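You operate a simulated robot arm through the tools that you are given. There is no shell and no other tool.

The job below is to be done with a simulated robot arm. You get a single attempt, and the scene is never put back.

Task
Swap the empty roll for red tape and wind it onto the coil.
Fine: empty roll on the free peg; whole length on; arm out with the new roll on it; turntable locked.

Only the result counts: the job must be done as asked and must still hold three seconds after the hand-in. Knocking over, shifting, dropping, spilling or breaking anything else fails it.

Robot
A 6-joint arm with a two-finger parallel gripper, fixed in place. Base frame: the origin is at the foot of the arm, x ahead of it, y to its left, z up; the work surface is at about z = 820. Readings come in mm, rad, newtons and seconds.
With the tool pointing down near the work surface it reaches from about 260 to 680 mm from the base axis. Its first joint turns from -1.152 to 1.152 rad. Payload 2.9 kg.
The tool frame sits at the grasp point between the pads (the TCP): z along the fingers, y along the line on which they close. The tips reach 30 mm beyond it. The gripper opens to 110 mm. The fingers are 20 mm wide and 10 mm thick; the gripper's body (48 by 112 mm) begins 55 mm behind the TCP.
Orientation is that of the tool frame in the base frame, as a unit quaternion [x, y, z, w]. With the fingers straight down and closing along the base's y, the tool's x points along the base's -x, its y along +y and its z along -z.

Tools
- The arm moves only by the tool move_arm. Its arguments are lists of equal length, an entry for each row: "xyz": the shift along the tool's x, y, z in mm, a list of three; "turn": the turn, a rotation vector about the tool's x, y, z in rad, a list of three. In form: {"xyz": [[dx, dy, dz], ...], "turn": [[wx, wy, wz], ...]}. A call has 1 to 20 rows; each row is the pose to reach, as a shift and turn from the pose commanded when the call began, along the tool's axes at that moment. "grip" is the finger opening in mm, from 0 to 110, set as the call begins (left out, the last holds). A row lasts 0.2 s, in which the tool goes at most 50 mm and 0.15 rad; a call with a longer step from one row to the next is refused whole, and so is a gripper value outside its range. Where a pose cannot be reached the arm comes as near as it can. A force on the tool above 40 N (or 10 N above the force at the start of the call, whichever is more), or a blocked arm, ends the call early, and 0.2 s more pass. The fingers move at their own pace (about 108 mm/s each) and stop on an object; they squeeze with about 25 N. The grip force told is the motor's: it shows also when the fingers shut on nothing. Time passes only in rows, and 0.2 s behind the last, so rows that repeat a pose let the fingers close. The reply holds the time, the measured pose of the TCP, the force on the tool along the base axes, the opening and the grip force, in the units named above and with some noise, with the torque about the TCP (base axes, N m) and any sound that the robot's microphone picked up.
- Cameras (640 x 400 px; columns grow to the right, rows downward): "scene" is fixed at [87.4, 437.9, 1396.5]; the picture's right is [-0.73, -0.69, 0.00], its down [-0.39, 0.42, -0.82] and it looks along [0.56, -0.60, -0.57] (base axes); focal length 350 px, centre (320, 200). "wrist" rides on the gripper at [72, 17, -103] in the tool frame; the picture's right is [-0.23, 0.97, 0.00], its down [-0.76, -0.18, -0.62] and it looks along [-0.61, -0.14, 0.78] (tool axes); focal length 222 px, centre (320, 200). There is no depth. A picture from a camera that has moved, and an enlarged one, comes with that camera's place and axes in the base frame and with its lens. The place of the scene camera against the robot may be out by one fixed shift of up to 18 mm in any direction.
- snapshot(camera): a new picture of that camera. The clock stands still meanwhile.
- close_up(camera, box): a new picture of the part [left, top, right, bottom] of that camera's present view, enlarged. The clock stands still meanwhile.
- close_job(): hands the job in; it is judged then, once.

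Nothing tells you positions but the pictures and the camera data. Unless the task says otherwise, let go and move clear before handing in.

The tools are called after ">>>" as a command line: name --argument value ..., lists and objects as JSON in quotes. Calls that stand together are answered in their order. move_arm: Moves the arm, as the interface text tells. Its arguments: {"type":"object","properties":{"xyz":{"type":"array"},"turn":{"type":"array"},"grip":{"type":"number"}},"required":["xyz","turn"]} The other tools are called the same way: snapshot (camera) takes a picture; close_up (camera, box) takes an enlarged picture of a part of a camera's view; close_job () hands the job in.

At the start:

```text
t: 0.0
ee_pos: [494.1, -48.7, 1145.7]
ee_rot: [0.0, 1.0, 0.0, 0.0]
force: [0.7, 0.4, -0.4]
wrist_torque: [0.02, 0.01, -0.03]
finger_gap: 109.9
grip_force: 0.1
```

scene: 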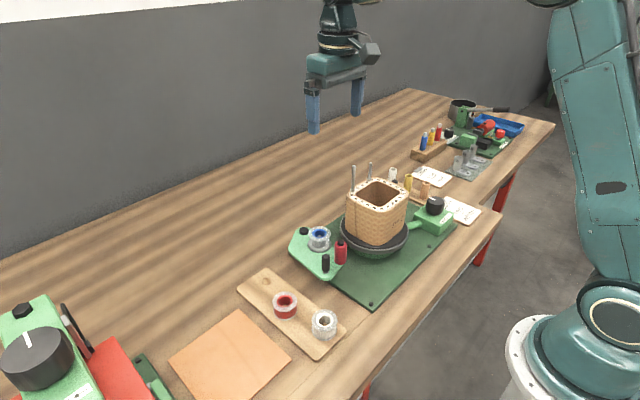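
wrist: 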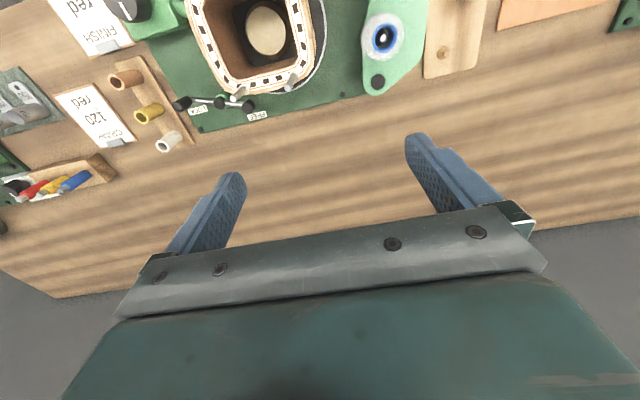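

I see a winding station: a turntable with a square form, an arm with a blue (maybe empty) roll on it, a wooden board with pegs holding a red roll and another roll. I'll take close-ups before moving.

>>> close_up --camera "scene" --box '[220, 150, 480, 370]'

>>> close_up --camera "scene" --box '[280, 150, 440, 290]'

>>> close_up --camera "scene" --box '[380, 90, 540, 230]'

>>> close_up --camera "wrist" --box '[0, 0, 320, 200]'

>>> close_up --camera "wrist" --box '[320, 0, 640, 200]'

>>> close_up --camera "scene" --box '[0, 270, 200, 400]'

```text
1.82 times, centred on (350, 260) of scene
camera zoom: at [87.4, 437.9, 1396.5], right [-0.73, -0.69, 0.0], down [-0.39, 0.42, -0.82], along [0.56, -0.6, -0.57], focal length 637 px, centre (266, 91)
```

zoom: 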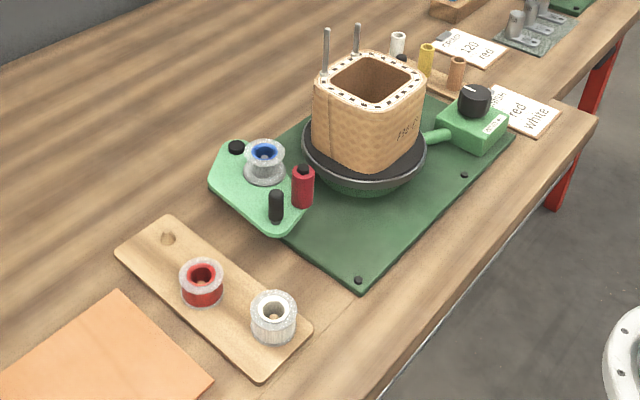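

```text
2.86 times, centred on (360, 220) of scene
camera zoom: at [87.4, 437.9, 1396.5], right [-0.73, -0.69, 0.0], down [-0.39, 0.42, -0.82], along [0.56, -0.6, -0.57], focal length 1001 px, centre (206, 143)
```

zoom: 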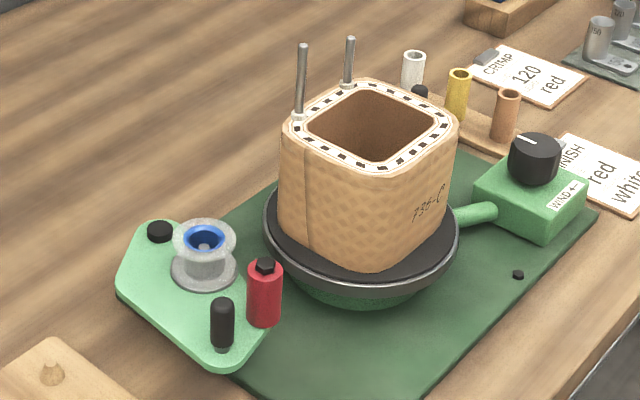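

```text
2.86 times, centred on (460, 160) of scene
camera zoom: at [87.4, 437.9, 1396.5], right [-0.73, -0.69, 0.0], down [-0.39, 0.42, -0.82], along [0.56, -0.6, -0.57], focal length 1001 px, centre (-80, 314)
```

zoom: 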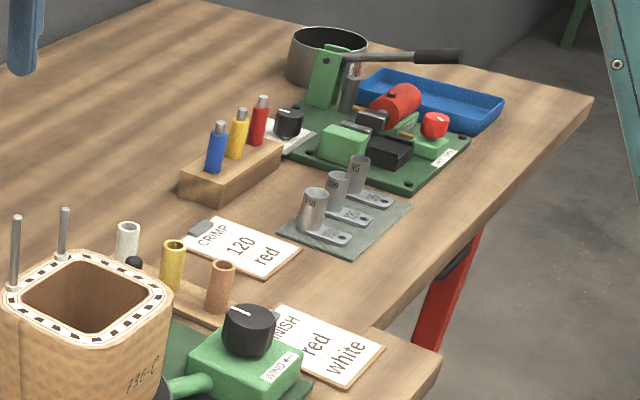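

```text
2.00 times, centred on (160, 100) of wrist
camera zoom: at [422.0, -30.4, 1249.7], right [0.23, 0.97, 0.0], down [0.76, -0.18, 0.62], along [0.61, -0.14, -0.78], focal length 444 px, centre (640, 400)
```

zoom: 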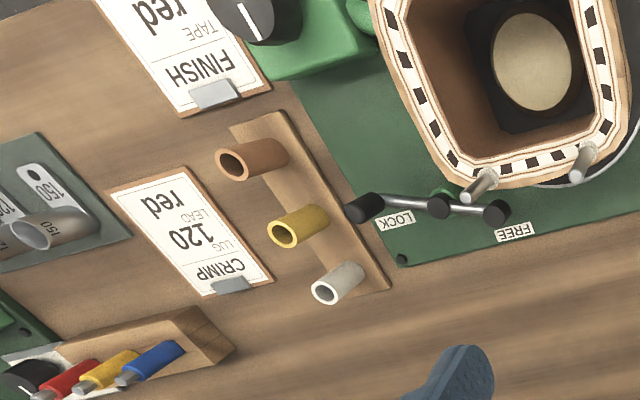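

```text
2.00 times, centred on (480, 100) of wrist
camera zoom: at [422.0, -30.4, 1249.7], right [0.23, 0.97, 0.0], down [0.76, -0.18, 0.62], along [0.61, -0.14, -0.78], focal length 444 px, centre (0, 400)
```

zoom: 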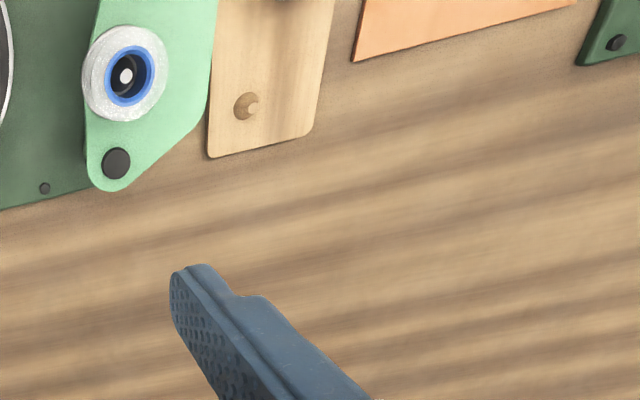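

```text
3.08 times, centred on (100, 335) of scene
camera zoom: at [87.4, 437.9, 1396.5], right [-0.73, -0.69, 0.0], down [-0.39, 0.42, -0.82], along [0.56, -0.6, -0.57], focal length 1078 px, centre (997, -215)
```

zoom: 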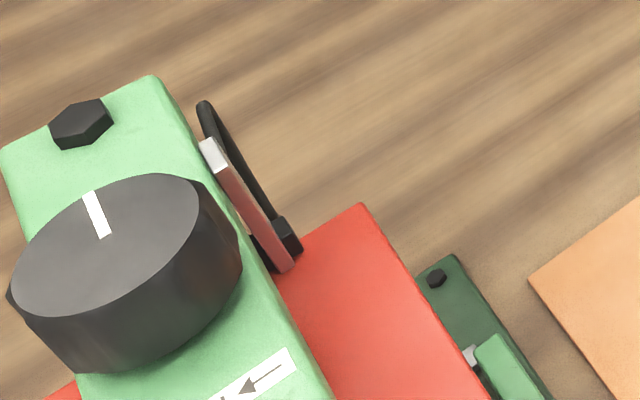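

The winding station is at about x 310–540 and y −300 to +45, and the tape rack is to its left near y 150. I'll tilt and raise the tool so the wrist camera looks straight down on them.

>>> move_arm --xyz '[[16, 12, -18], [32, 24, -37], [48, 36, -55], [64, 48, -74], [64, 48, -74]]' --turn '[[0, 0.125, 0], [0, 0.25, 0], [0, 0.375, 0], [0, 0.5, 0], [0, 0.5, 0]]'

>>> snapshot --camera "wrist"

>>> snapshot --camera "scene"

```text
t: 1.0
ee_pos: [440.1, -6.5, 1203.6]
ee_rot: [-0.001, 0.978, -0.001, -0.209]
force: [3.6, 3.1, -20.2]
wrist_torque: [-0.46, 0.07, -0.06]
finger_gap: 109.9
grip_force: 0.0
out of reach, approached as far as the arm can: row 4
stopped in row 4: the force on the tool passed its limit at 86 N (the readings are from after the stop); the commanded pose is now the measured one
```

```text
taken
camera wrist: at [416.6, 11.3, 1329.3], right [0.21, 0.97, -0.09], down [0.95, -0.18, 0.26], along [0.23, -0.14, -0.96], focal length 222 px, centre (320, 200)
```

wrist: 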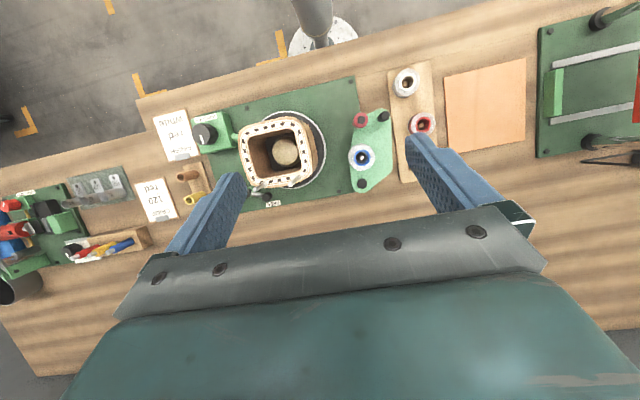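

```text
taken
```

scene: 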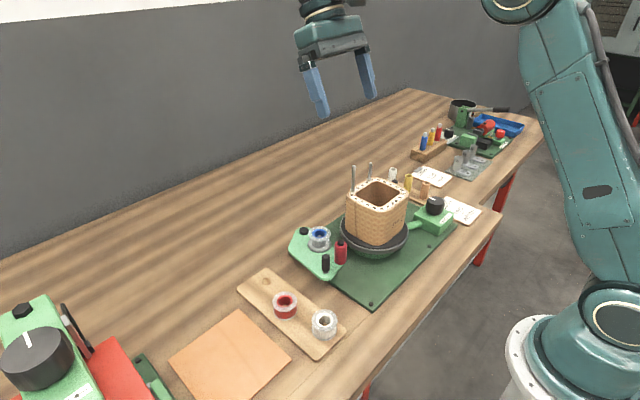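

The arm stopped at its reach limit, but the overhead view is good. I'll zoom in on the parts.

>>> close_up --camera "wrist" --box '[320, 50, 450, 210]'

>>> close_up --camera "wrist" --box '[180, 70, 400, 220]'

>>> close_up --camera "wrist" --box '[130, 90, 290, 220]'

>>> close_up --camera "scene" --box '[410, 180, 490, 230]'

>>> close_up --camera "scene" --box '[280, 200, 380, 290]'

```text
2.50 times, centred on (385, 130) of wrist
camera zoom: at [416.6, 11.3, 1329.3], right [0.21, 0.97, -0.09], down [0.95, -0.18, 0.26], along [0.23, -0.14, -0.96], focal length 555 px, centre (158, 375)
```

zoom: 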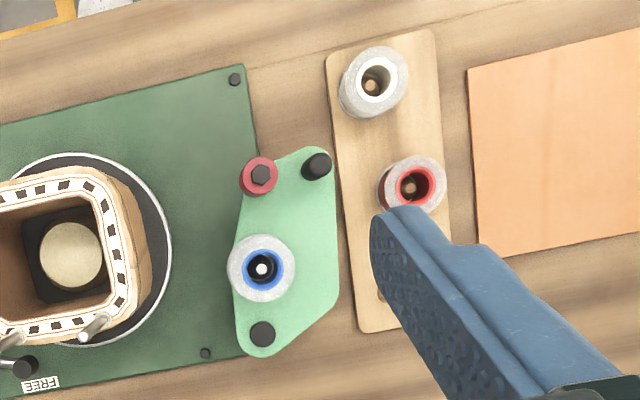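

```text
2.67 times, centred on (290, 145) of wrist
camera zoom: at [416.6, 11.3, 1329.3], right [0.21, 0.97, -0.09], down [0.95, -0.18, 0.26], along [0.23, -0.14, -0.96], focal length 592 px, centre (400, 347)
```

zoom: 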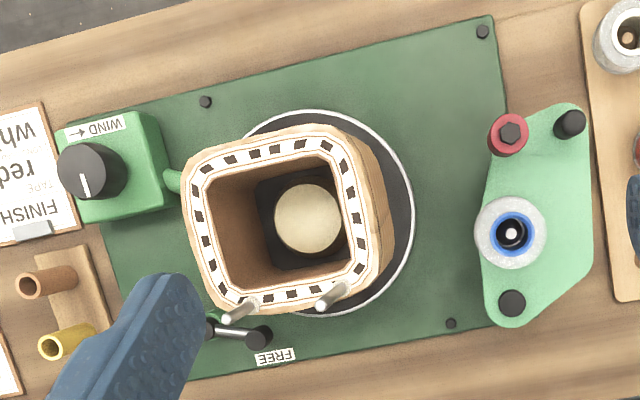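

```text
3.08 times, centred on (210, 155) of wrist
camera zoom: at [416.6, 11.3, 1329.3], right [0.21, 0.97, -0.09], down [0.95, -0.18, 0.26], along [0.23, -0.14, -0.96], focal length 684 px, centre (658, 338)
```

zoom: 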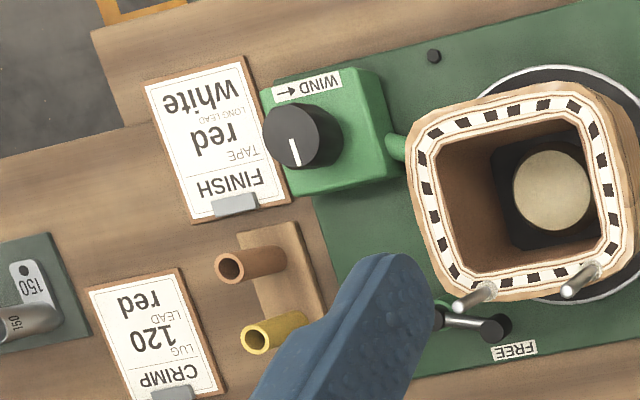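

```text
8.00 times, centred on (450, 205) of scene
camera zoom: at [87.4, 437.9, 1396.5], right [-0.73, -0.69, 0.0], down [-0.39, 0.42, -0.82], along [0.56, -0.6, -0.57], focal length 2802 px, centre (-720, 160)
```

zoom: 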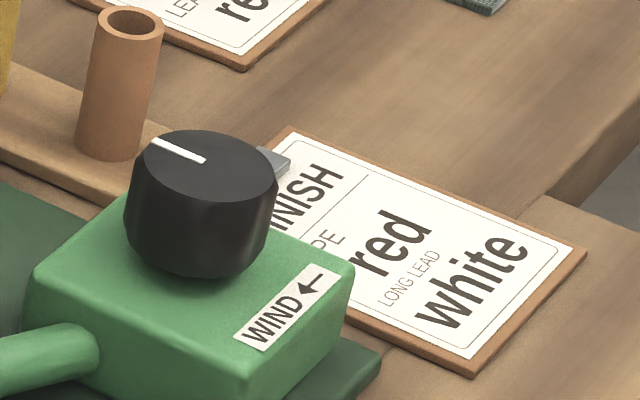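

```text
4.44 times, centred on (330, 245) of scene
camera zoom: at [87.4, 437.9, 1396.5], right [-0.73, -0.69, 0.0], down [-0.39, 0.42, -0.82], along [0.56, -0.6, -0.57], focal length 1556 px, centre (276, 0)
```

zoom: 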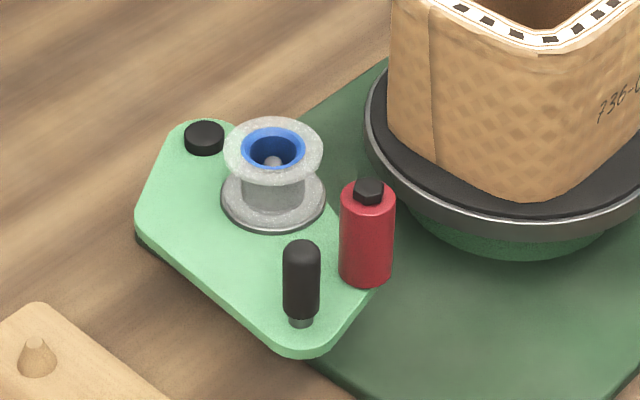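

The blue-cored empty roll sits on the raised swing arm near (455, 40, ~920). The rack holds the red roll and the white roll, with one free peg. I'll go back to a vertical tool, lower and closer to the base, for better triangulation.

>>> move_arm --xyz '[[10, 6.6, 38], [20, 13, 77], [30, 20, 115], [40.8, 26.5, 153.7], [40.8, 26.5, 153.7]]' --turn '[[0, -0.105, 0], [0, -0.21, 0], [0, -0.316, 0], [0, -0.421, 0], [0, -0.421, 0]]'

>>> snapshot --camera "wrist"

>>> snapshot --camera "scene"

```text
t: 2.2
ee_pos: [337.4, 19.8, 1080.9]
ee_rot: [-0.001, 1.0, 0.0, -0.002]
force: [0.2, 0.2, 0.0]
wrist_torque: [0.03, 0.01, 0.0]
finger_gap: 109.9
grip_force: 0.1
```

```text
taken
camera wrist: at [265.8, 38.6, 1186.4], right [0.22, 0.97, 0.0], down [0.76, -0.18, 0.62], along [0.6, -0.14, -0.78], focal length 222 px, centre (320, 200)
```

wrist: 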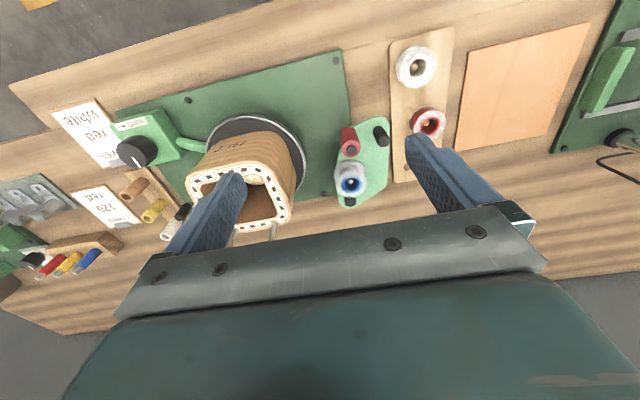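

```text
taken
```

scene: 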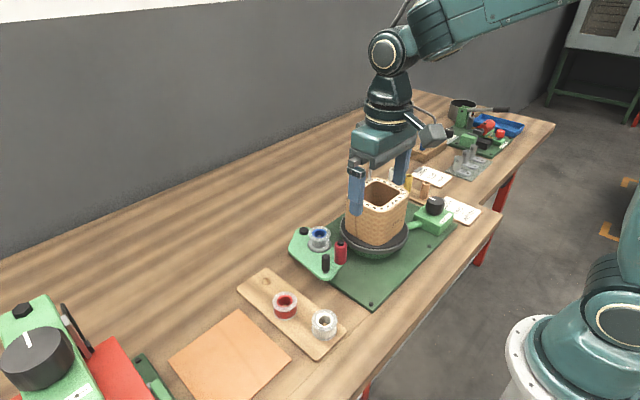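

>>> close_up --camera "wrist" --box '[310, 30, 470, 230]'

>>> close_up --camera "wrist" --box '[320, 100, 410, 220]'

>>> close_up --camera "scene" --box '[300, 130, 460, 230]'

>>> close_up --camera "scene" --box '[230, 210, 390, 370]'

```text
2.00 times, centred on (390, 130) of wrist
camera zoom: at [265.8, 38.6, 1186.4], right [0.22, 0.97, 0.0], down [0.76, -0.18, 0.62], along [0.6, -0.14, -0.78], focal length 444 px, centre (180, 340)
```

zoom: 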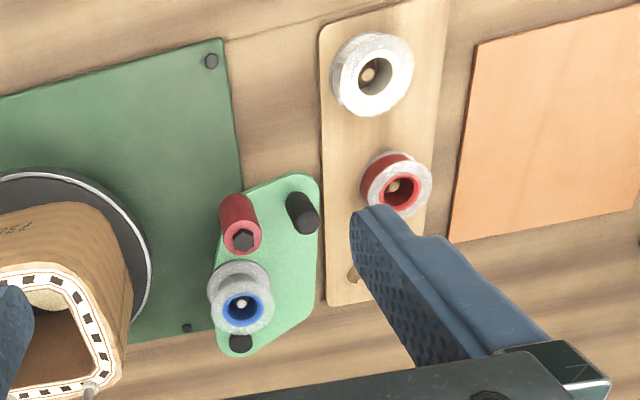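

```text
3.33 times, centred on (365, 160) of wrist
camera zoom: at [265.8, 38.6, 1186.4], right [0.22, 0.97, 0.0], down [0.76, -0.18, 0.62], along [0.6, -0.14, -0.78], focal length 740 px, centre (170, 333)
```

zoom: 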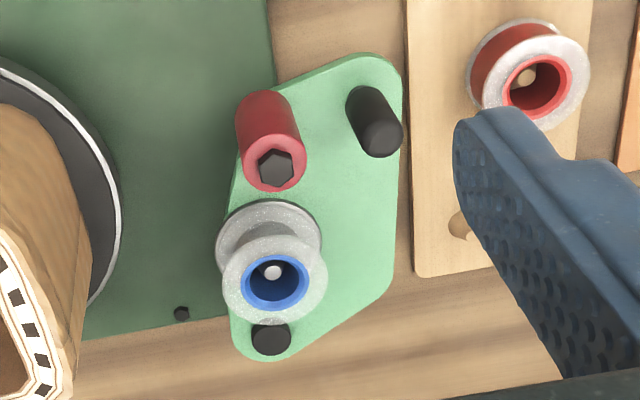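

```text
4.00 times, centred on (380, 180) of scene
camera zoom: at [87.4, 437.9, 1396.5], right [-0.73, -0.69, 0.0], down [-0.39, 0.42, -0.82], along [0.56, -0.6, -0.57], focal length 1401 px, centre (80, 280)
```

zoom: 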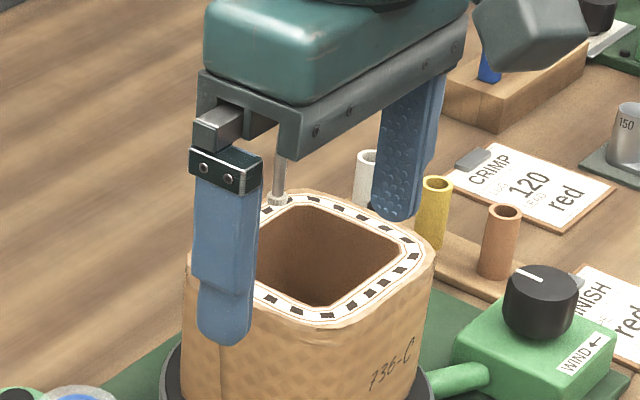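

```text
2.50 times, centred on (310, 290) of scene
camera zoom: at [87.4, 437.9, 1396.5], right [-0.73, -0.69, 0.0], down [-0.39, 0.42, -0.82], along [0.56, -0.6, -0.57], focal length 876 px, centre (345, -25)
```

zoom: 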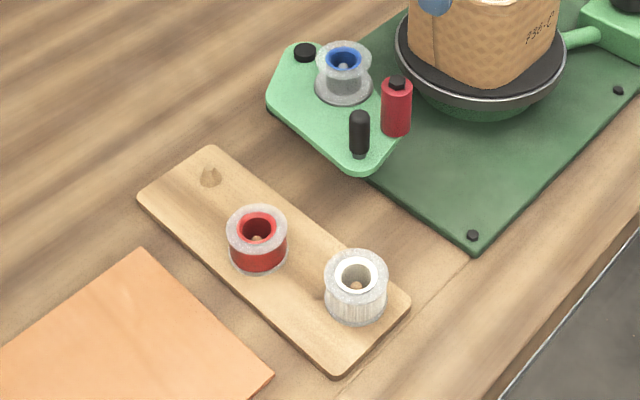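

The scene camera turns out to be shifted by about 15 mm; checking it against the gripper gives a corrected position. The empty roll's top flange is near (455, 40.5, 920). Next I'll look at the rack from directly above.

>>> move_arm --xyz '[[-20, 35, 8.5], [-40, 70, 17], [-60, 105, 25], [-80, 140, 34], [-80, 140, 34]]' --turn '[[0, 0, 0], [0, 0, 0], [0, 0, 0], [0, 0, 0], [0, 0, 0]]' --grip 110

>>> snapshot --camera "wrist"

>>> close_up --camera "wrist" --box '[240, 30, 440, 190]'

>>> close_up --camera "scene" --box '[380, 160, 480, 220]'

```text
t: 3.4
ee_pos: [420.0, 161.9, 1046.7]
ee_rot: [-0.001, 1.0, 0.001, -0.003]
force: [0.9, 0.2, 0.2]
wrist_torque: [0.0, -0.02, -0.01]
finger_gap: 110.2
grip_force: 0.1
```

```text
taken
camera wrist: at [347.1, 179.3, 1152.7], right [0.22, 0.97, 0.0], down [0.76, -0.18, 0.62], along [0.6, -0.14, -0.78], focal length 222 px, centre (320, 200)
```

wrist: 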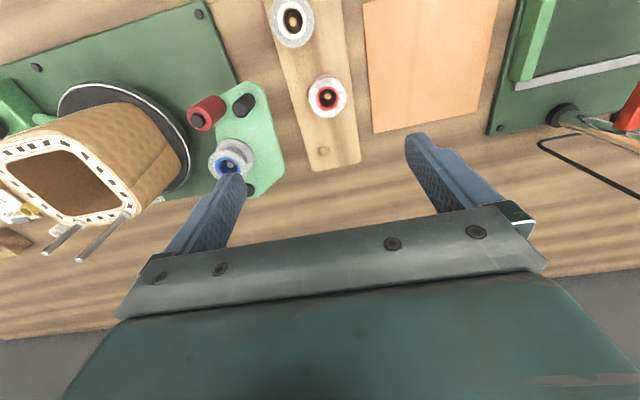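

```text
2.50 times, centred on (340, 110) of wrist
camera zoom: at [347.1, 179.3, 1152.7], right [0.22, 0.97, 0.0], down [0.76, -0.18, 0.62], along [0.6, -0.14, -0.78], focal length 555 px, centre (270, 425)
```

zoom: 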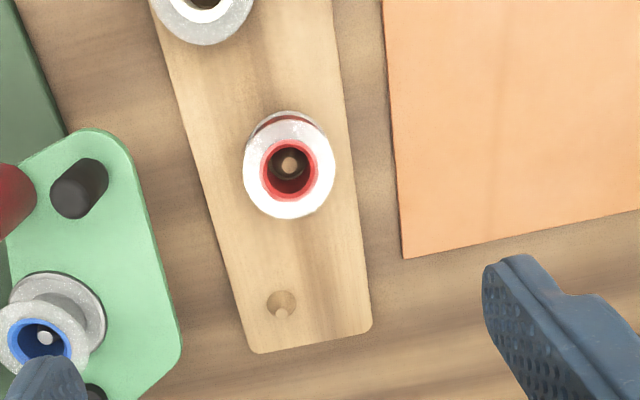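

```text
6.40 times, centred on (430, 190) of scene
camera zoom: at [87.4, 437.9, 1396.5], right [-0.73, -0.69, 0.0], down [-0.39, 0.42, -0.82], along [0.56, -0.6, -0.57], focal length 2241 px, centre (-384, 264)
```

zoom: 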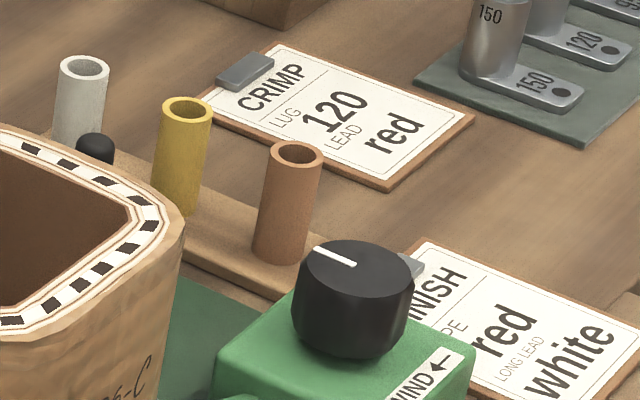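

The rack is clear now: free peg near (503, 150, tip 838), red roll near (421, 172, top 854), white roll near (342, 147). I'll move above the empty roll on the swing arm and check alignment before going down.

>>> move_arm --xyz '[[-9, -30, 15], [-18, -60, 30], [-27, -90, 46], [-35, -121.4, 61.7], [-35, -121.4, 61.7]]' --turn '[[0, 0, 0], [0, 0, 0], [0, 0, 0], [0, 0, 0], [0, 0, 0]]' --grip 76

>>> snapshot --camera "wrist"

>>> close_up --camera "scene" --box '[260, 150, 420, 280]'

>>> close_up --camera "wrist" --box '[220, 80, 420, 240]'

```text
t: 4.6
ee_pos: [451.8, 39.1, 986.1]
ee_rot: [-0.003, 1.0, 0.001, -0.003]
force: [0.0, -0.2, -0.4]
wrist_torque: [0.02, 0.01, 0.01]
finger_gap: 76.0
grip_force: 0.0
```

```text
taken
camera wrist: at [379.9, 57.1, 1090.4], right [0.22, 0.97, 0.0], down [0.77, -0.18, 0.62], along [0.6, -0.14, -0.79], focal length 222 px, centre (320, 200)
```

wrist: 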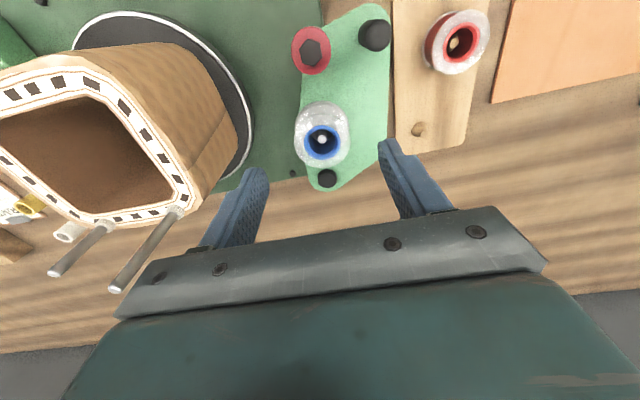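

```text
3.08 times, centred on (340, 215) of scene
camera zoom: at [87.4, 437.9, 1396.5], right [-0.73, -0.69, 0.0], down [-0.39, 0.42, -0.82], along [0.56, -0.6, -0.57], focal length 1078 px, centre (258, 154)
```

zoom: 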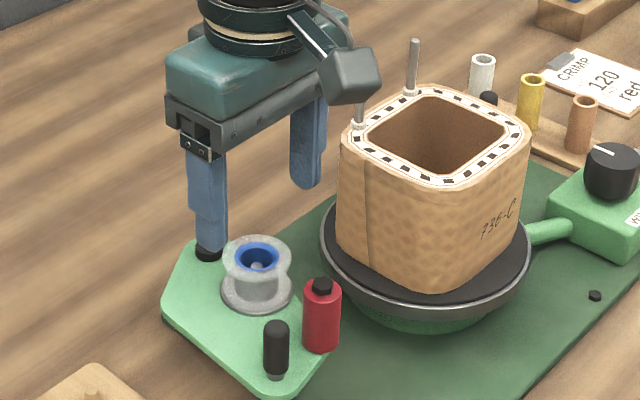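

```text
2.50 times, centred on (320, 160) of wrist
camera zoom: at [379.9, 57.1, 1090.4], right [0.22, 0.97, 0.0], down [0.77, -0.18, 0.62], along [0.6, -0.14, -0.79], focal length 555 px, centre (320, 300)
```

zoom: 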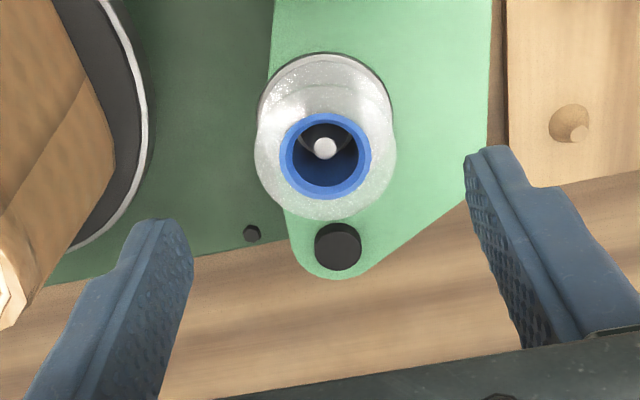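

The tool is about 2 mm off the empty roll's centre, near (454, 41). I'll correct that and go down with the fingers on either side.

>>> move_arm --xyz '[[-1.3, 1, 25], [-2.6, 1.9, 45], [-2.6, 1.9, 58], [-2.6, 1.9, 64], [-2.6, 1.9, 64]]' --turn '[[0, 0, 0], [0, 0, 0], [0, 0, 0], [0, 0, 0], [0, 0, 0]]' --grip 76

>>> close_up --camera "wrist" --box '[220, 80, 420, 240]'

>>> close_up --camera "scene" --box '[280, 190, 380, 270]'

```text
t: 5.8
ee_pos: [454.8, 40.4, 919.8]
ee_rot: [-0.001, 1.0, 0.001, -0.003]
force: [1.1, 0.7, -0.1]
wrist_torque: [0.03, -0.04, 0.0]
finger_gap: 76.1
grip_force: 0.1
```

```text
2.50 times, centred on (320, 160) of wrist
camera zoom: at [383.1, 58.6, 1025.4], right [0.22, 0.97, 0.0], down [0.76, -0.18, 0.62], along [0.6, -0.14, -0.78], focal length 555 px, centre (320, 300)
```

zoom: 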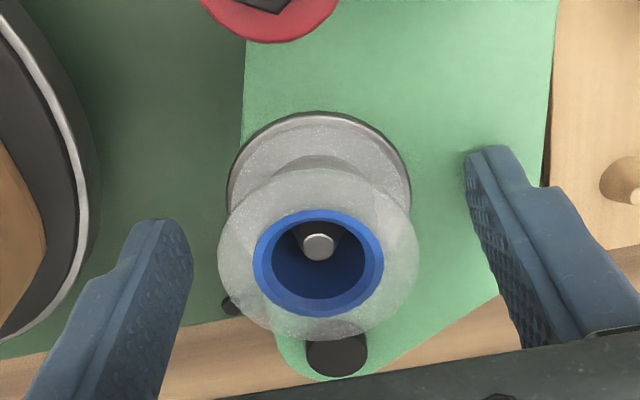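

```text
5.00 times, centred on (330, 230) of scene
camera zoom: at [87.4, 437.9, 1396.5], right [-0.73, -0.69, 0.0], down [-0.39, 0.42, -0.82], along [0.56, -0.6, -0.57], focal length 1751 px, centre (270, 50)
```

zoom: 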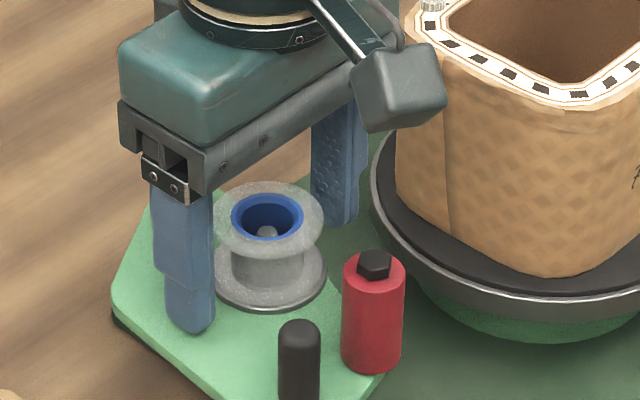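

The fingers straddle the empty roll with no contact force. Closing on it now.

>>> move_arm --xyz '[[0, 0, 0], [0, 0, 0], [0, 0, 0]]' --turn '[[0, 0, 0], [0, 0, 0], [0, 0, 0]]' --grip 30

>>> close_up --camera "wrist" --box '[220, 80, 420, 240]'

>>> close_up --camera "scene" --box '[280, 190, 380, 270]'

```text
t: 6.6
ee_pos: [454.8, 40.6, 920.6]
ee_rot: [-0.001, 1.0, 0.001, -0.002]
force: [-0.3, -0.3, -3.1]
wrist_torque: [-0.11, -0.12, -0.01]
finger_gap: 49.1
grip_force: 44.5
```

```text
2.50 times, centred on (320, 160) of wrist
camera zoom: at [383.1, 58.6, 1025.4], right [0.22, 0.97, 0.0], down [0.77, -0.18, 0.62], along [0.6, -0.14, -0.79], focal length 555 px, centre (320, 300)
```

zoom: 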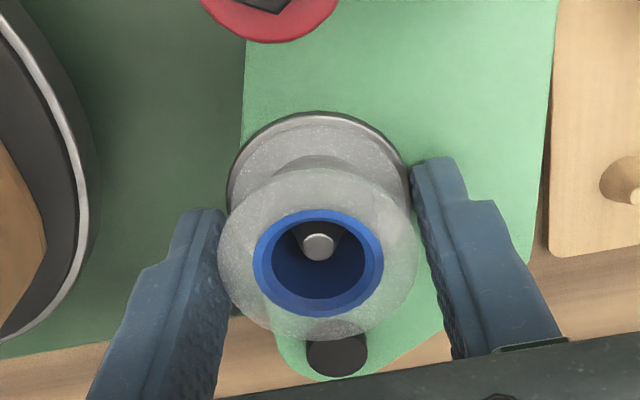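

```text
5.00 times, centred on (330, 230) of scene
camera zoom: at [87.5, 437.9, 1396.5], right [-0.73, -0.69, 0.0], down [-0.39, 0.42, -0.82], along [0.56, -0.6, -0.57], focal length 1751 px, centre (270, 50)
```

zoom: 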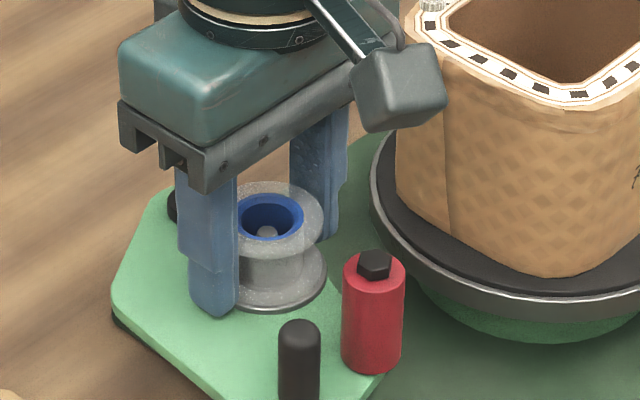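

The roll is held (gap 49 mm). Next is a straight lift of 60 mm off the arm's peg.

>>> move_arm --xyz '[[0, 0, -8], [0, 0, -25], [0, 0, -45], [0, 0, -65], [0, 0, -65]]' --turn '[[0, 0, 0], [0, 0, 0], [0, 0, 0], [0, 0, 0], [0, 0, 0]]'

>>> snapshot --camera "wrist"

>>> close_up --camera "scene" --box '[260, 150, 420, 280]'

```text
t: 7.8
ee_pos: [454.6, 40.9, 986.1]
ee_rot: [0.0, 1.0, 0.0, -0.003]
force: [-1.3, -0.4, -0.5]
wrist_torque: [0.02, 0.01, -0.01]
finger_gap: 45.0
grip_force: 24.9
```

```text
taken
camera wrist: at [383.7, 58.2, 1091.4], right [0.22, 0.97, 0.0], down [0.77, -0.18, 0.62], along [0.6, -0.14, -0.79], focal length 222 px, centre (320, 200)
```

wrist: 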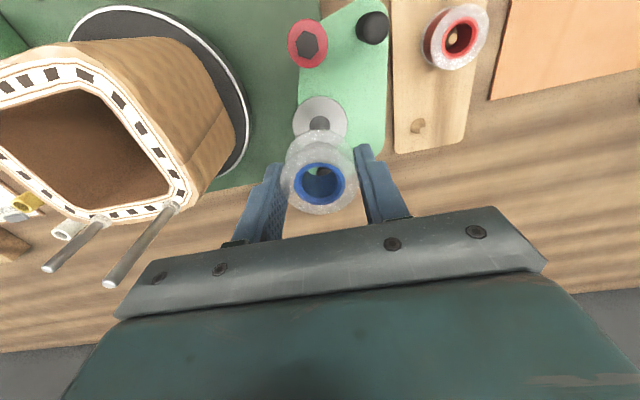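

```text
3.08 times, centred on (340, 215) of scene
camera zoom: at [87.4, 437.9, 1396.5], right [-0.73, -0.69, 0.0], down [-0.39, 0.42, -0.82], along [0.56, -0.6, -0.57], focal length 1078 px, centre (258, 154)
```

zoom: 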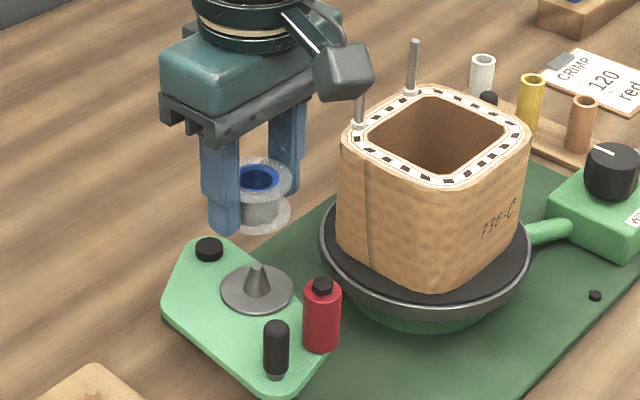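

The empty roll is lifted cleanly; under it is a conical spindle on a metal disc. I'll check how the roll sits in the fingers.

>>> close_up --camera "scene" --box '[300, 180, 360, 220]'

>>> close_up --camera "wrist" --box '[260, 60, 400, 220]'

>>> close_up --camera "scene" --box '[300, 215, 360, 260]'

```text
10.00 times, centred on (330, 200) of scene
camera zoom: at [87.4, 437.9, 1396.5], right [-0.73, -0.69, 0.0], down [-0.39, 0.42, -0.82], along [0.56, -0.6, -0.57], focal length 3502 px, centre (220, 200)
```

zoom: 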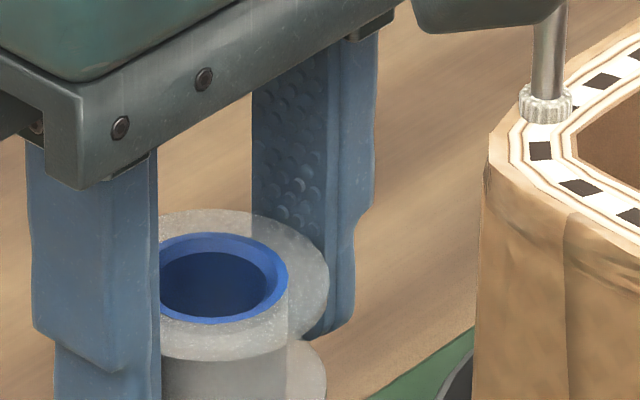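

```text
2.50 times, centred on (330, 140) of wrist
camera zoom: at [383.7, 58.2, 1091.4], right [0.22, 0.97, 0.0], down [0.77, -0.18, 0.62], along [0.6, -0.14, -0.79], focal length 555 px, centre (295, 350)
```

zoom: 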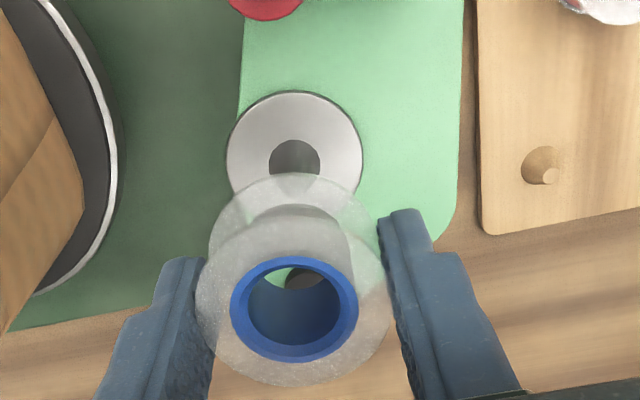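

```text
8.89 times, centred on (330, 238) of scene
camera zoom: at [87.4, 437.9, 1396.5], right [-0.73, -0.69, 0.0], down [-0.39, 0.42, -0.82], along [0.56, -0.6, -0.57], focal length 3113 px, centre (231, -133)
```

zoom: 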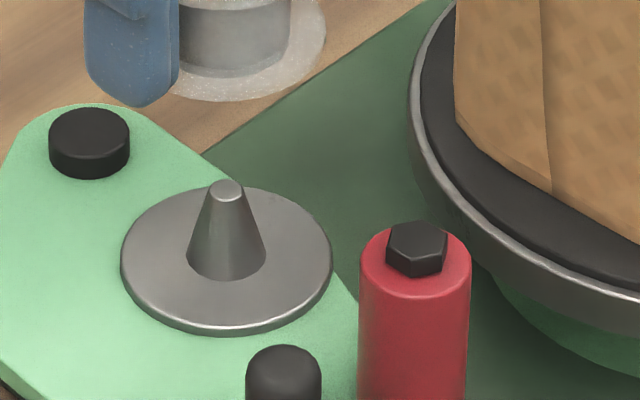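

The roll's bottom sits about level with the fingertips. I'll carry it over to the free peg at (503.3, 150), stop higher up and check the alignment.

>>> move_arm --xyz '[[-12, 27, 0], [-24, 55, 0], [-36, 82, 5], [-48.7, 109.1, 20], [-48.7, 109.1, 45], [-48.7, 109.1, 60], [-48.7, 109.1, 60]]' --turn '[[0, 0, 0], [0, 0, 0], [0, 0, 0], [0, 0, 0], [0, 0, 0], [0, 0, 0], [0, 0, 0]]'

>>> snapshot --camera "wrist"

>>> close_up --camera "wrist" --box '[250, 80, 390, 220]'

>>> close_up --camera "scene" --box '[220, 200, 340, 310]'

```text
t: 9.4
ee_pos: [503.1, 150.6, 923.4]
ee_rot: [0.0, 1.0, -0.001, -0.003]
force: [0.6, 0.3, -0.3]
wrist_torque: [0.0, 0.0, 0.04]
finger_gap: 44.9
grip_force: 24.5
```

```text
taken
camera wrist: at [432.3, 167.1, 1030.4], right [0.22, 0.97, 0.0], down [0.77, -0.18, 0.62], along [0.6, -0.14, -0.79], focal length 222 px, centre (320, 200)
```

wrist: 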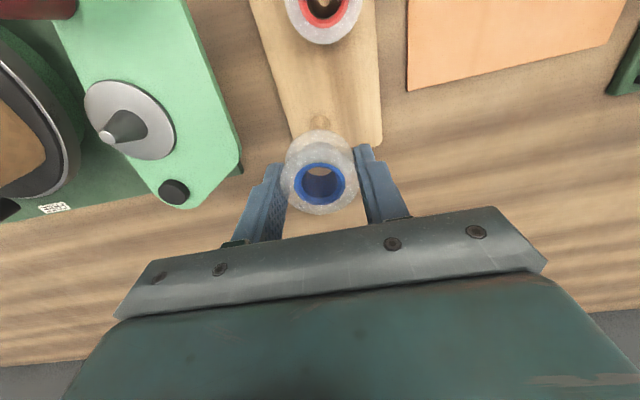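

```text
2.86 times, centred on (320, 150) of wrist
camera zoom: at [432.3, 167.1, 1030.4], right [0.22, 0.97, 0.0], down [0.77, -0.18, 0.62], along [0.6, -0.14, -0.79], focal length 635 px, centre (320, 343)
```

zoom: 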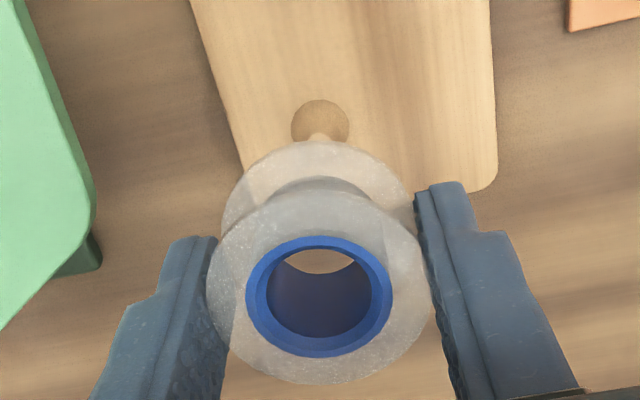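

```text
3.64 times, centred on (280, 255) of scene
camera zoom: at [87.4, 437.9, 1396.5], right [-0.73, -0.69, 0.0], down [-0.39, 0.42, -0.82], along [0.56, -0.6, -0.57], focal length 1274 px, centre (466, 0)
```

zoom: 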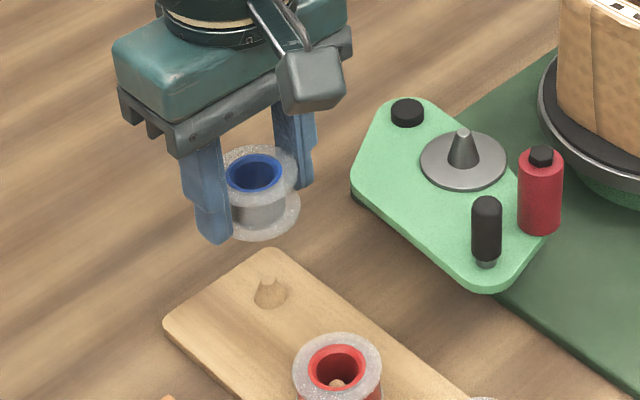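

The roll is within about 2 mm of the free peg, well inside the hole's clearance. I'll go down in steps and watch the force.

>>> move_arm --xyz '[[0.5, 0, 20], [0.5, 0, 40], [0.5, 0, 54], [0.5, 0, 62], [0.5, 0, 62]]' --turn '[[0, 0, 0], [0, 0, 0], [0, 0, 0], [0, 0, 0], [0, 0, 0]]'

>>> close_up --camera "scene" --box '[230, 240, 310, 310]'

>>> close_up --camera "wrist" --box '[250, 80, 390, 220]'

```text
t: 10.6
ee_pos: [502.5, 151.4, 863.6]
ee_rot: [-0.002, 1.0, 0.0, -0.003]
force: [-0.4, 0.4, -0.3]
wrist_torque: [-0.02, 0.0, -0.02]
finger_gap: 44.8
grip_force: 25.0
```

```text
5.71 times, centred on (270, 275) of scene
camera zoom: at [87.4, 437.9, 1396.5], right [-0.73, -0.69, 0.0], down [-0.39, 0.42, -0.82], along [0.56, -0.6, -0.57], focal length 2001 px, centre (606, -229)
```

zoom: 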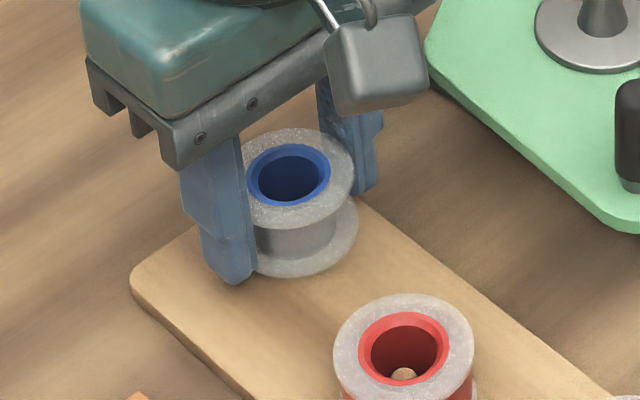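

```text
2.86 times, centred on (320, 150) of wrist
camera zoom: at [431.0, 168.8, 969.7], right [0.22, 0.97, 0.0], down [0.77, -0.18, 0.62], along [0.6, -0.14, -0.79], focal length 635 px, centre (320, 343)
```

zoom: 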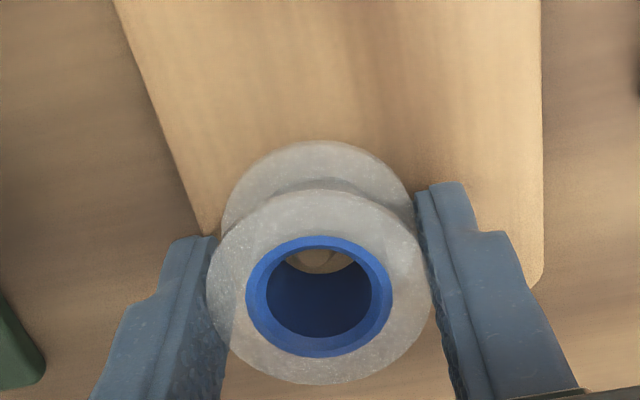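

>>> close_up --camera "wrist" --box '[295, 150, 345, 185]'

>>> close_up --camera "scene" --box '[255, 255, 285, 280]'

```text
11.43 times, centred on (320, 168) of wrist
camera zoom: at [431.0, 168.8, 969.7], right [0.22, 0.97, 0.0], down [0.77, -0.18, 0.62], along [0.6, -0.14, -0.79], focal length 2538 px, centre (320, 571)
```

zoom: 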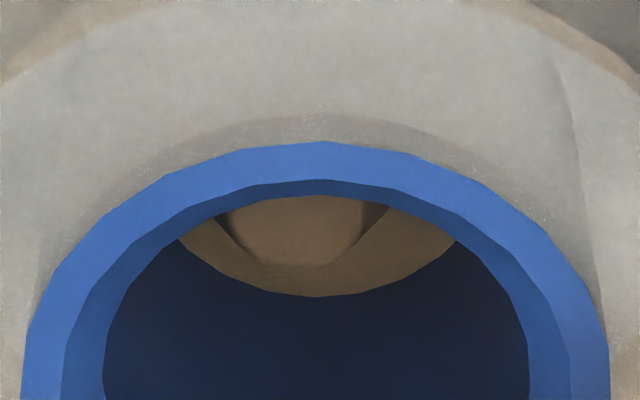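

```text
16.00 times, centred on (270, 268) of scene
camera zoom: at [87.4, 437.9, 1396.5], right [-0.73, -0.69, 0.0], down [-0.39, 0.42, -0.82], along [0.56, -0.6, -0.57], focal length 5603 px, centre (1120, -880)
```

zoom: 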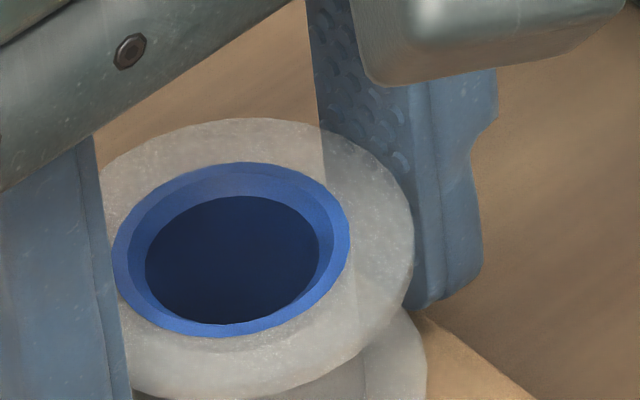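

The peg tip shows inside the roll's bore. I'll shift by about 1 mm and lower the rest of the way gently.

>>> move_arm --xyz '[[-1.5, -1, 2], [-1.5, -1, 4], [-1.5, -1, 6], [-1.5, -1, 6]]' --turn '[[0, 0, 0], [0, 0, 0], [0, 0, 0], [0, 0, 0]]'

>>> close_up --camera "scene" --box '[230, 240, 310, 310]'

```text
t: 11.6
ee_pos: [504.0, 149.7, 858.4]
ee_rot: [-0.002, 1.0, 0.001, -0.002]
force: [-4.3, 1.5, 4.2]
wrist_torque: [0.09, 0.18, -0.03]
finger_gap: 44.8
grip_force: 24.6
```

```text
5.71 times, centred on (270, 275) of scene
camera zoom: at [87.2, 437.9, 1396.5], right [-0.73, -0.69, 0.0], down [-0.39, 0.42, -0.82], along [0.56, -0.6, -0.57], focal length 2001 px, centre (606, -229)
```

zoom: 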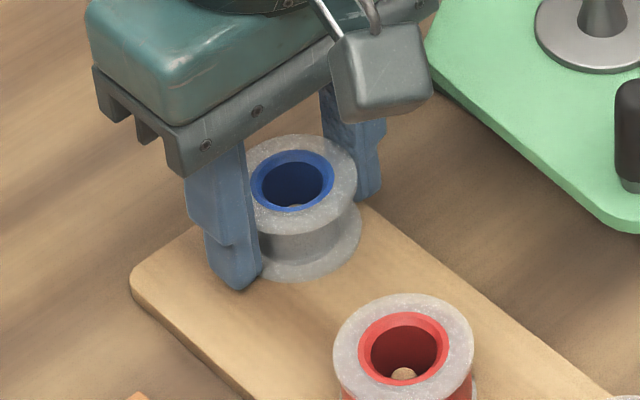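

The roll is touching the cone lightly, and the force says to shift back about 1 mm. I'll do that and lower the last couple of millimetres.

>>> move_arm --xyz '[[1.2, 0.7, 0.5], [1.2, 0.7, 1.5], [1.2, 0.7, 2.5], [1.2, 0.7, 2.5]]' --turn '[[0, 0, 0], [0, 0, 0], [0, 0, 0], [0, 0, 0]]'

>>> close_up --camera "scene" --box '[230, 240, 310, 310]'

```text
t: 12.6
ee_pos: [503.8, 148.0, 858.0]
ee_rot: [0.0, 1.0, 0.0, 0.0]
force: [-6.7, -10.4, 37.5]
wrist_torque: [-0.95, 0.29, -0.1]
finger_gap: 44.8
grip_force: 25.3
```

```text
5.71 times, centred on (270, 275) of scene
camera zoom: at [86.7, 437.5, 1396.6], right [-0.73, -0.69, 0.0], down [-0.39, 0.42, -0.82], along [0.56, -0.6, -0.57], focal length 2001 px, centre (606, -229)
```

zoom: 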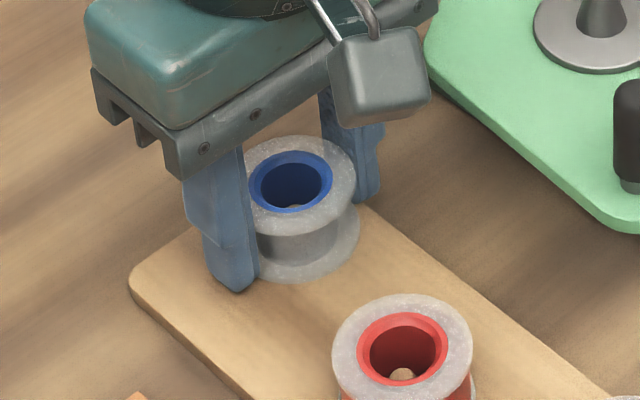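

The fingertips are resting on the board (about 37 N), so the roll is seated within a millimetre or two. I'll back up slightly to relieve the load, then open.

>>> move_arm --xyz '[[0, 0, -1.5], [0, 0, -2.5], [0, 0, -2.5]]' --turn '[[0, 0, 0], [0, 0, 0], [0, 0, 0]]'

>>> move_arm --xyz '[[0, 0, 0], [0, 0, 0], [0, 0, 0]]' --turn '[[0, 0, 0], [0, 0, 0], [0, 0, 0]]' --grip 66

>>> close_up --camera "scene" --box '[230, 240, 310, 310]'

>>> close_up --camera "wrist" --box '[250, 80, 390, 220]'

```text
t: 13.4
ee_pos: [503.4, 150.2, 858.1]
ee_rot: [-0.001, 1.0, 0.001, 0.0]
force: [5.7, -7.9, 17.8]
wrist_torque: [-0.68, -0.36, 0.05]
finger_gap: 44.8
grip_force: 25.1
```

```text
t: 14.2
ee_pos: [502.9, 150.1, 857.8]
ee_rot: [-0.003, 1.0, 0.0, -0.003]
force: [-3.6, 16.5, 20.7]
wrist_torque: [-0.09, -0.13, 0.13]
finger_gap: 58.3
grip_force: 0.0
```

```text
5.71 times, centred on (270, 275) of scene
camera zoom: at [87.0, 438.2, 1396.4], right [-0.73, -0.69, 0.0], down [-0.39, 0.42, -0.82], along [0.56, -0.6, -0.57], focal length 2001 px, centre (606, -229)
```

zoom: 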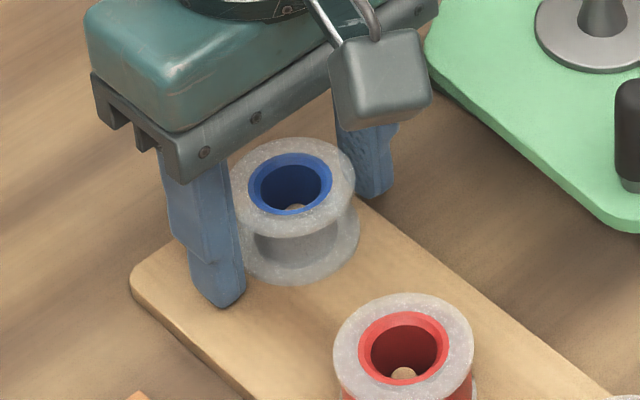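

```text
2.86 times, centred on (320, 150) of wrist
camera zoom: at [430.6, 168.2, 963.4], right [0.22, 0.97, 0.0], down [0.77, -0.18, 0.62], along [0.6, -0.14, -0.79], focal length 635 px, centre (320, 343)
```

zoom: 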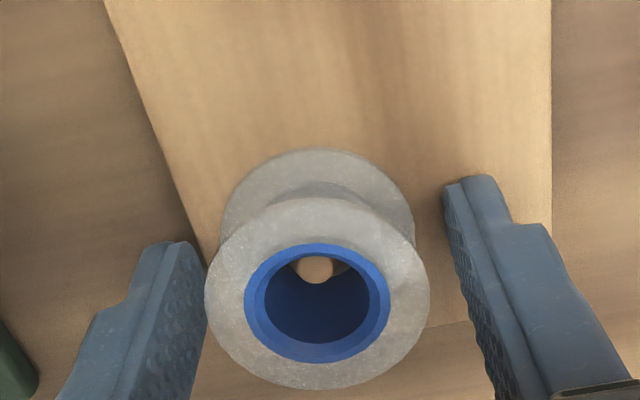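

The roll is released, but the tips still press on the board. I'll raise a few millimetres to free them.

>>> move_arm --xyz '[[0, 0, -3], [0, 0, -5], [0, 0, -5], [0, 0, -5]]' --turn '[[0, 0, 0], [0, 0, 0], [0, 0, 0], [0, 0, 0]]' --grip 66

>>> close_up --camera "wrist" --box '[250, 80, 390, 220]'

>>> close_up --camera "scene" --box '[230, 240, 310, 310]'

```text
t: 15.2
ee_pos: [503.0, 149.4, 862.2]
ee_rot: [-0.001, 1.0, 0.0, -0.002]
force: [0.1, -1.4, 0.0]
wrist_torque: [0.01, -0.03, 0.0]
finger_gap: 66.0
grip_force: 0.0
```

```text
2.86 times, centred on (320, 150) of wrist
camera zoom: at [431.2, 166.7, 967.6], right [0.23, 0.97, 0.0], down [0.77, -0.18, 0.62], along [0.6, -0.14, -0.79], focal length 635 px, centre (320, 343)
```

zoom: 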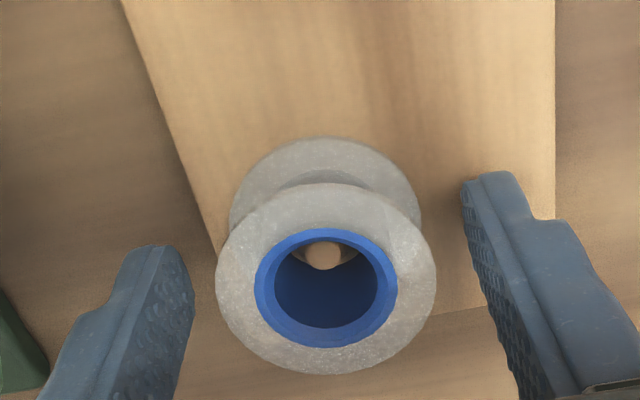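

```text
5.71 times, centred on (270, 275) of scene
camera zoom: at [87.4, 437.9, 1396.5], right [-0.73, -0.69, 0.0], down [-0.39, 0.42, -0.82], along [0.56, -0.6, -0.57], focal length 2001 px, centre (606, -229)
```

zoom: 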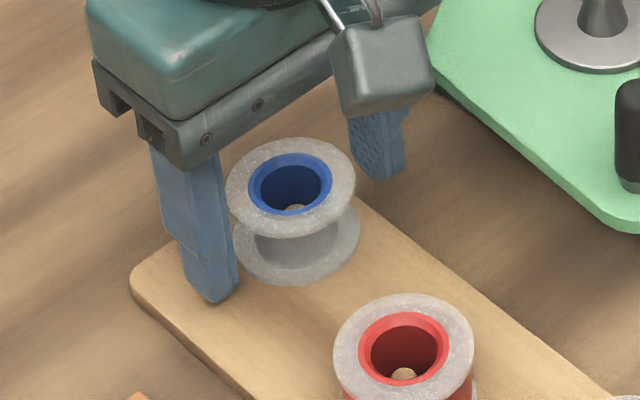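

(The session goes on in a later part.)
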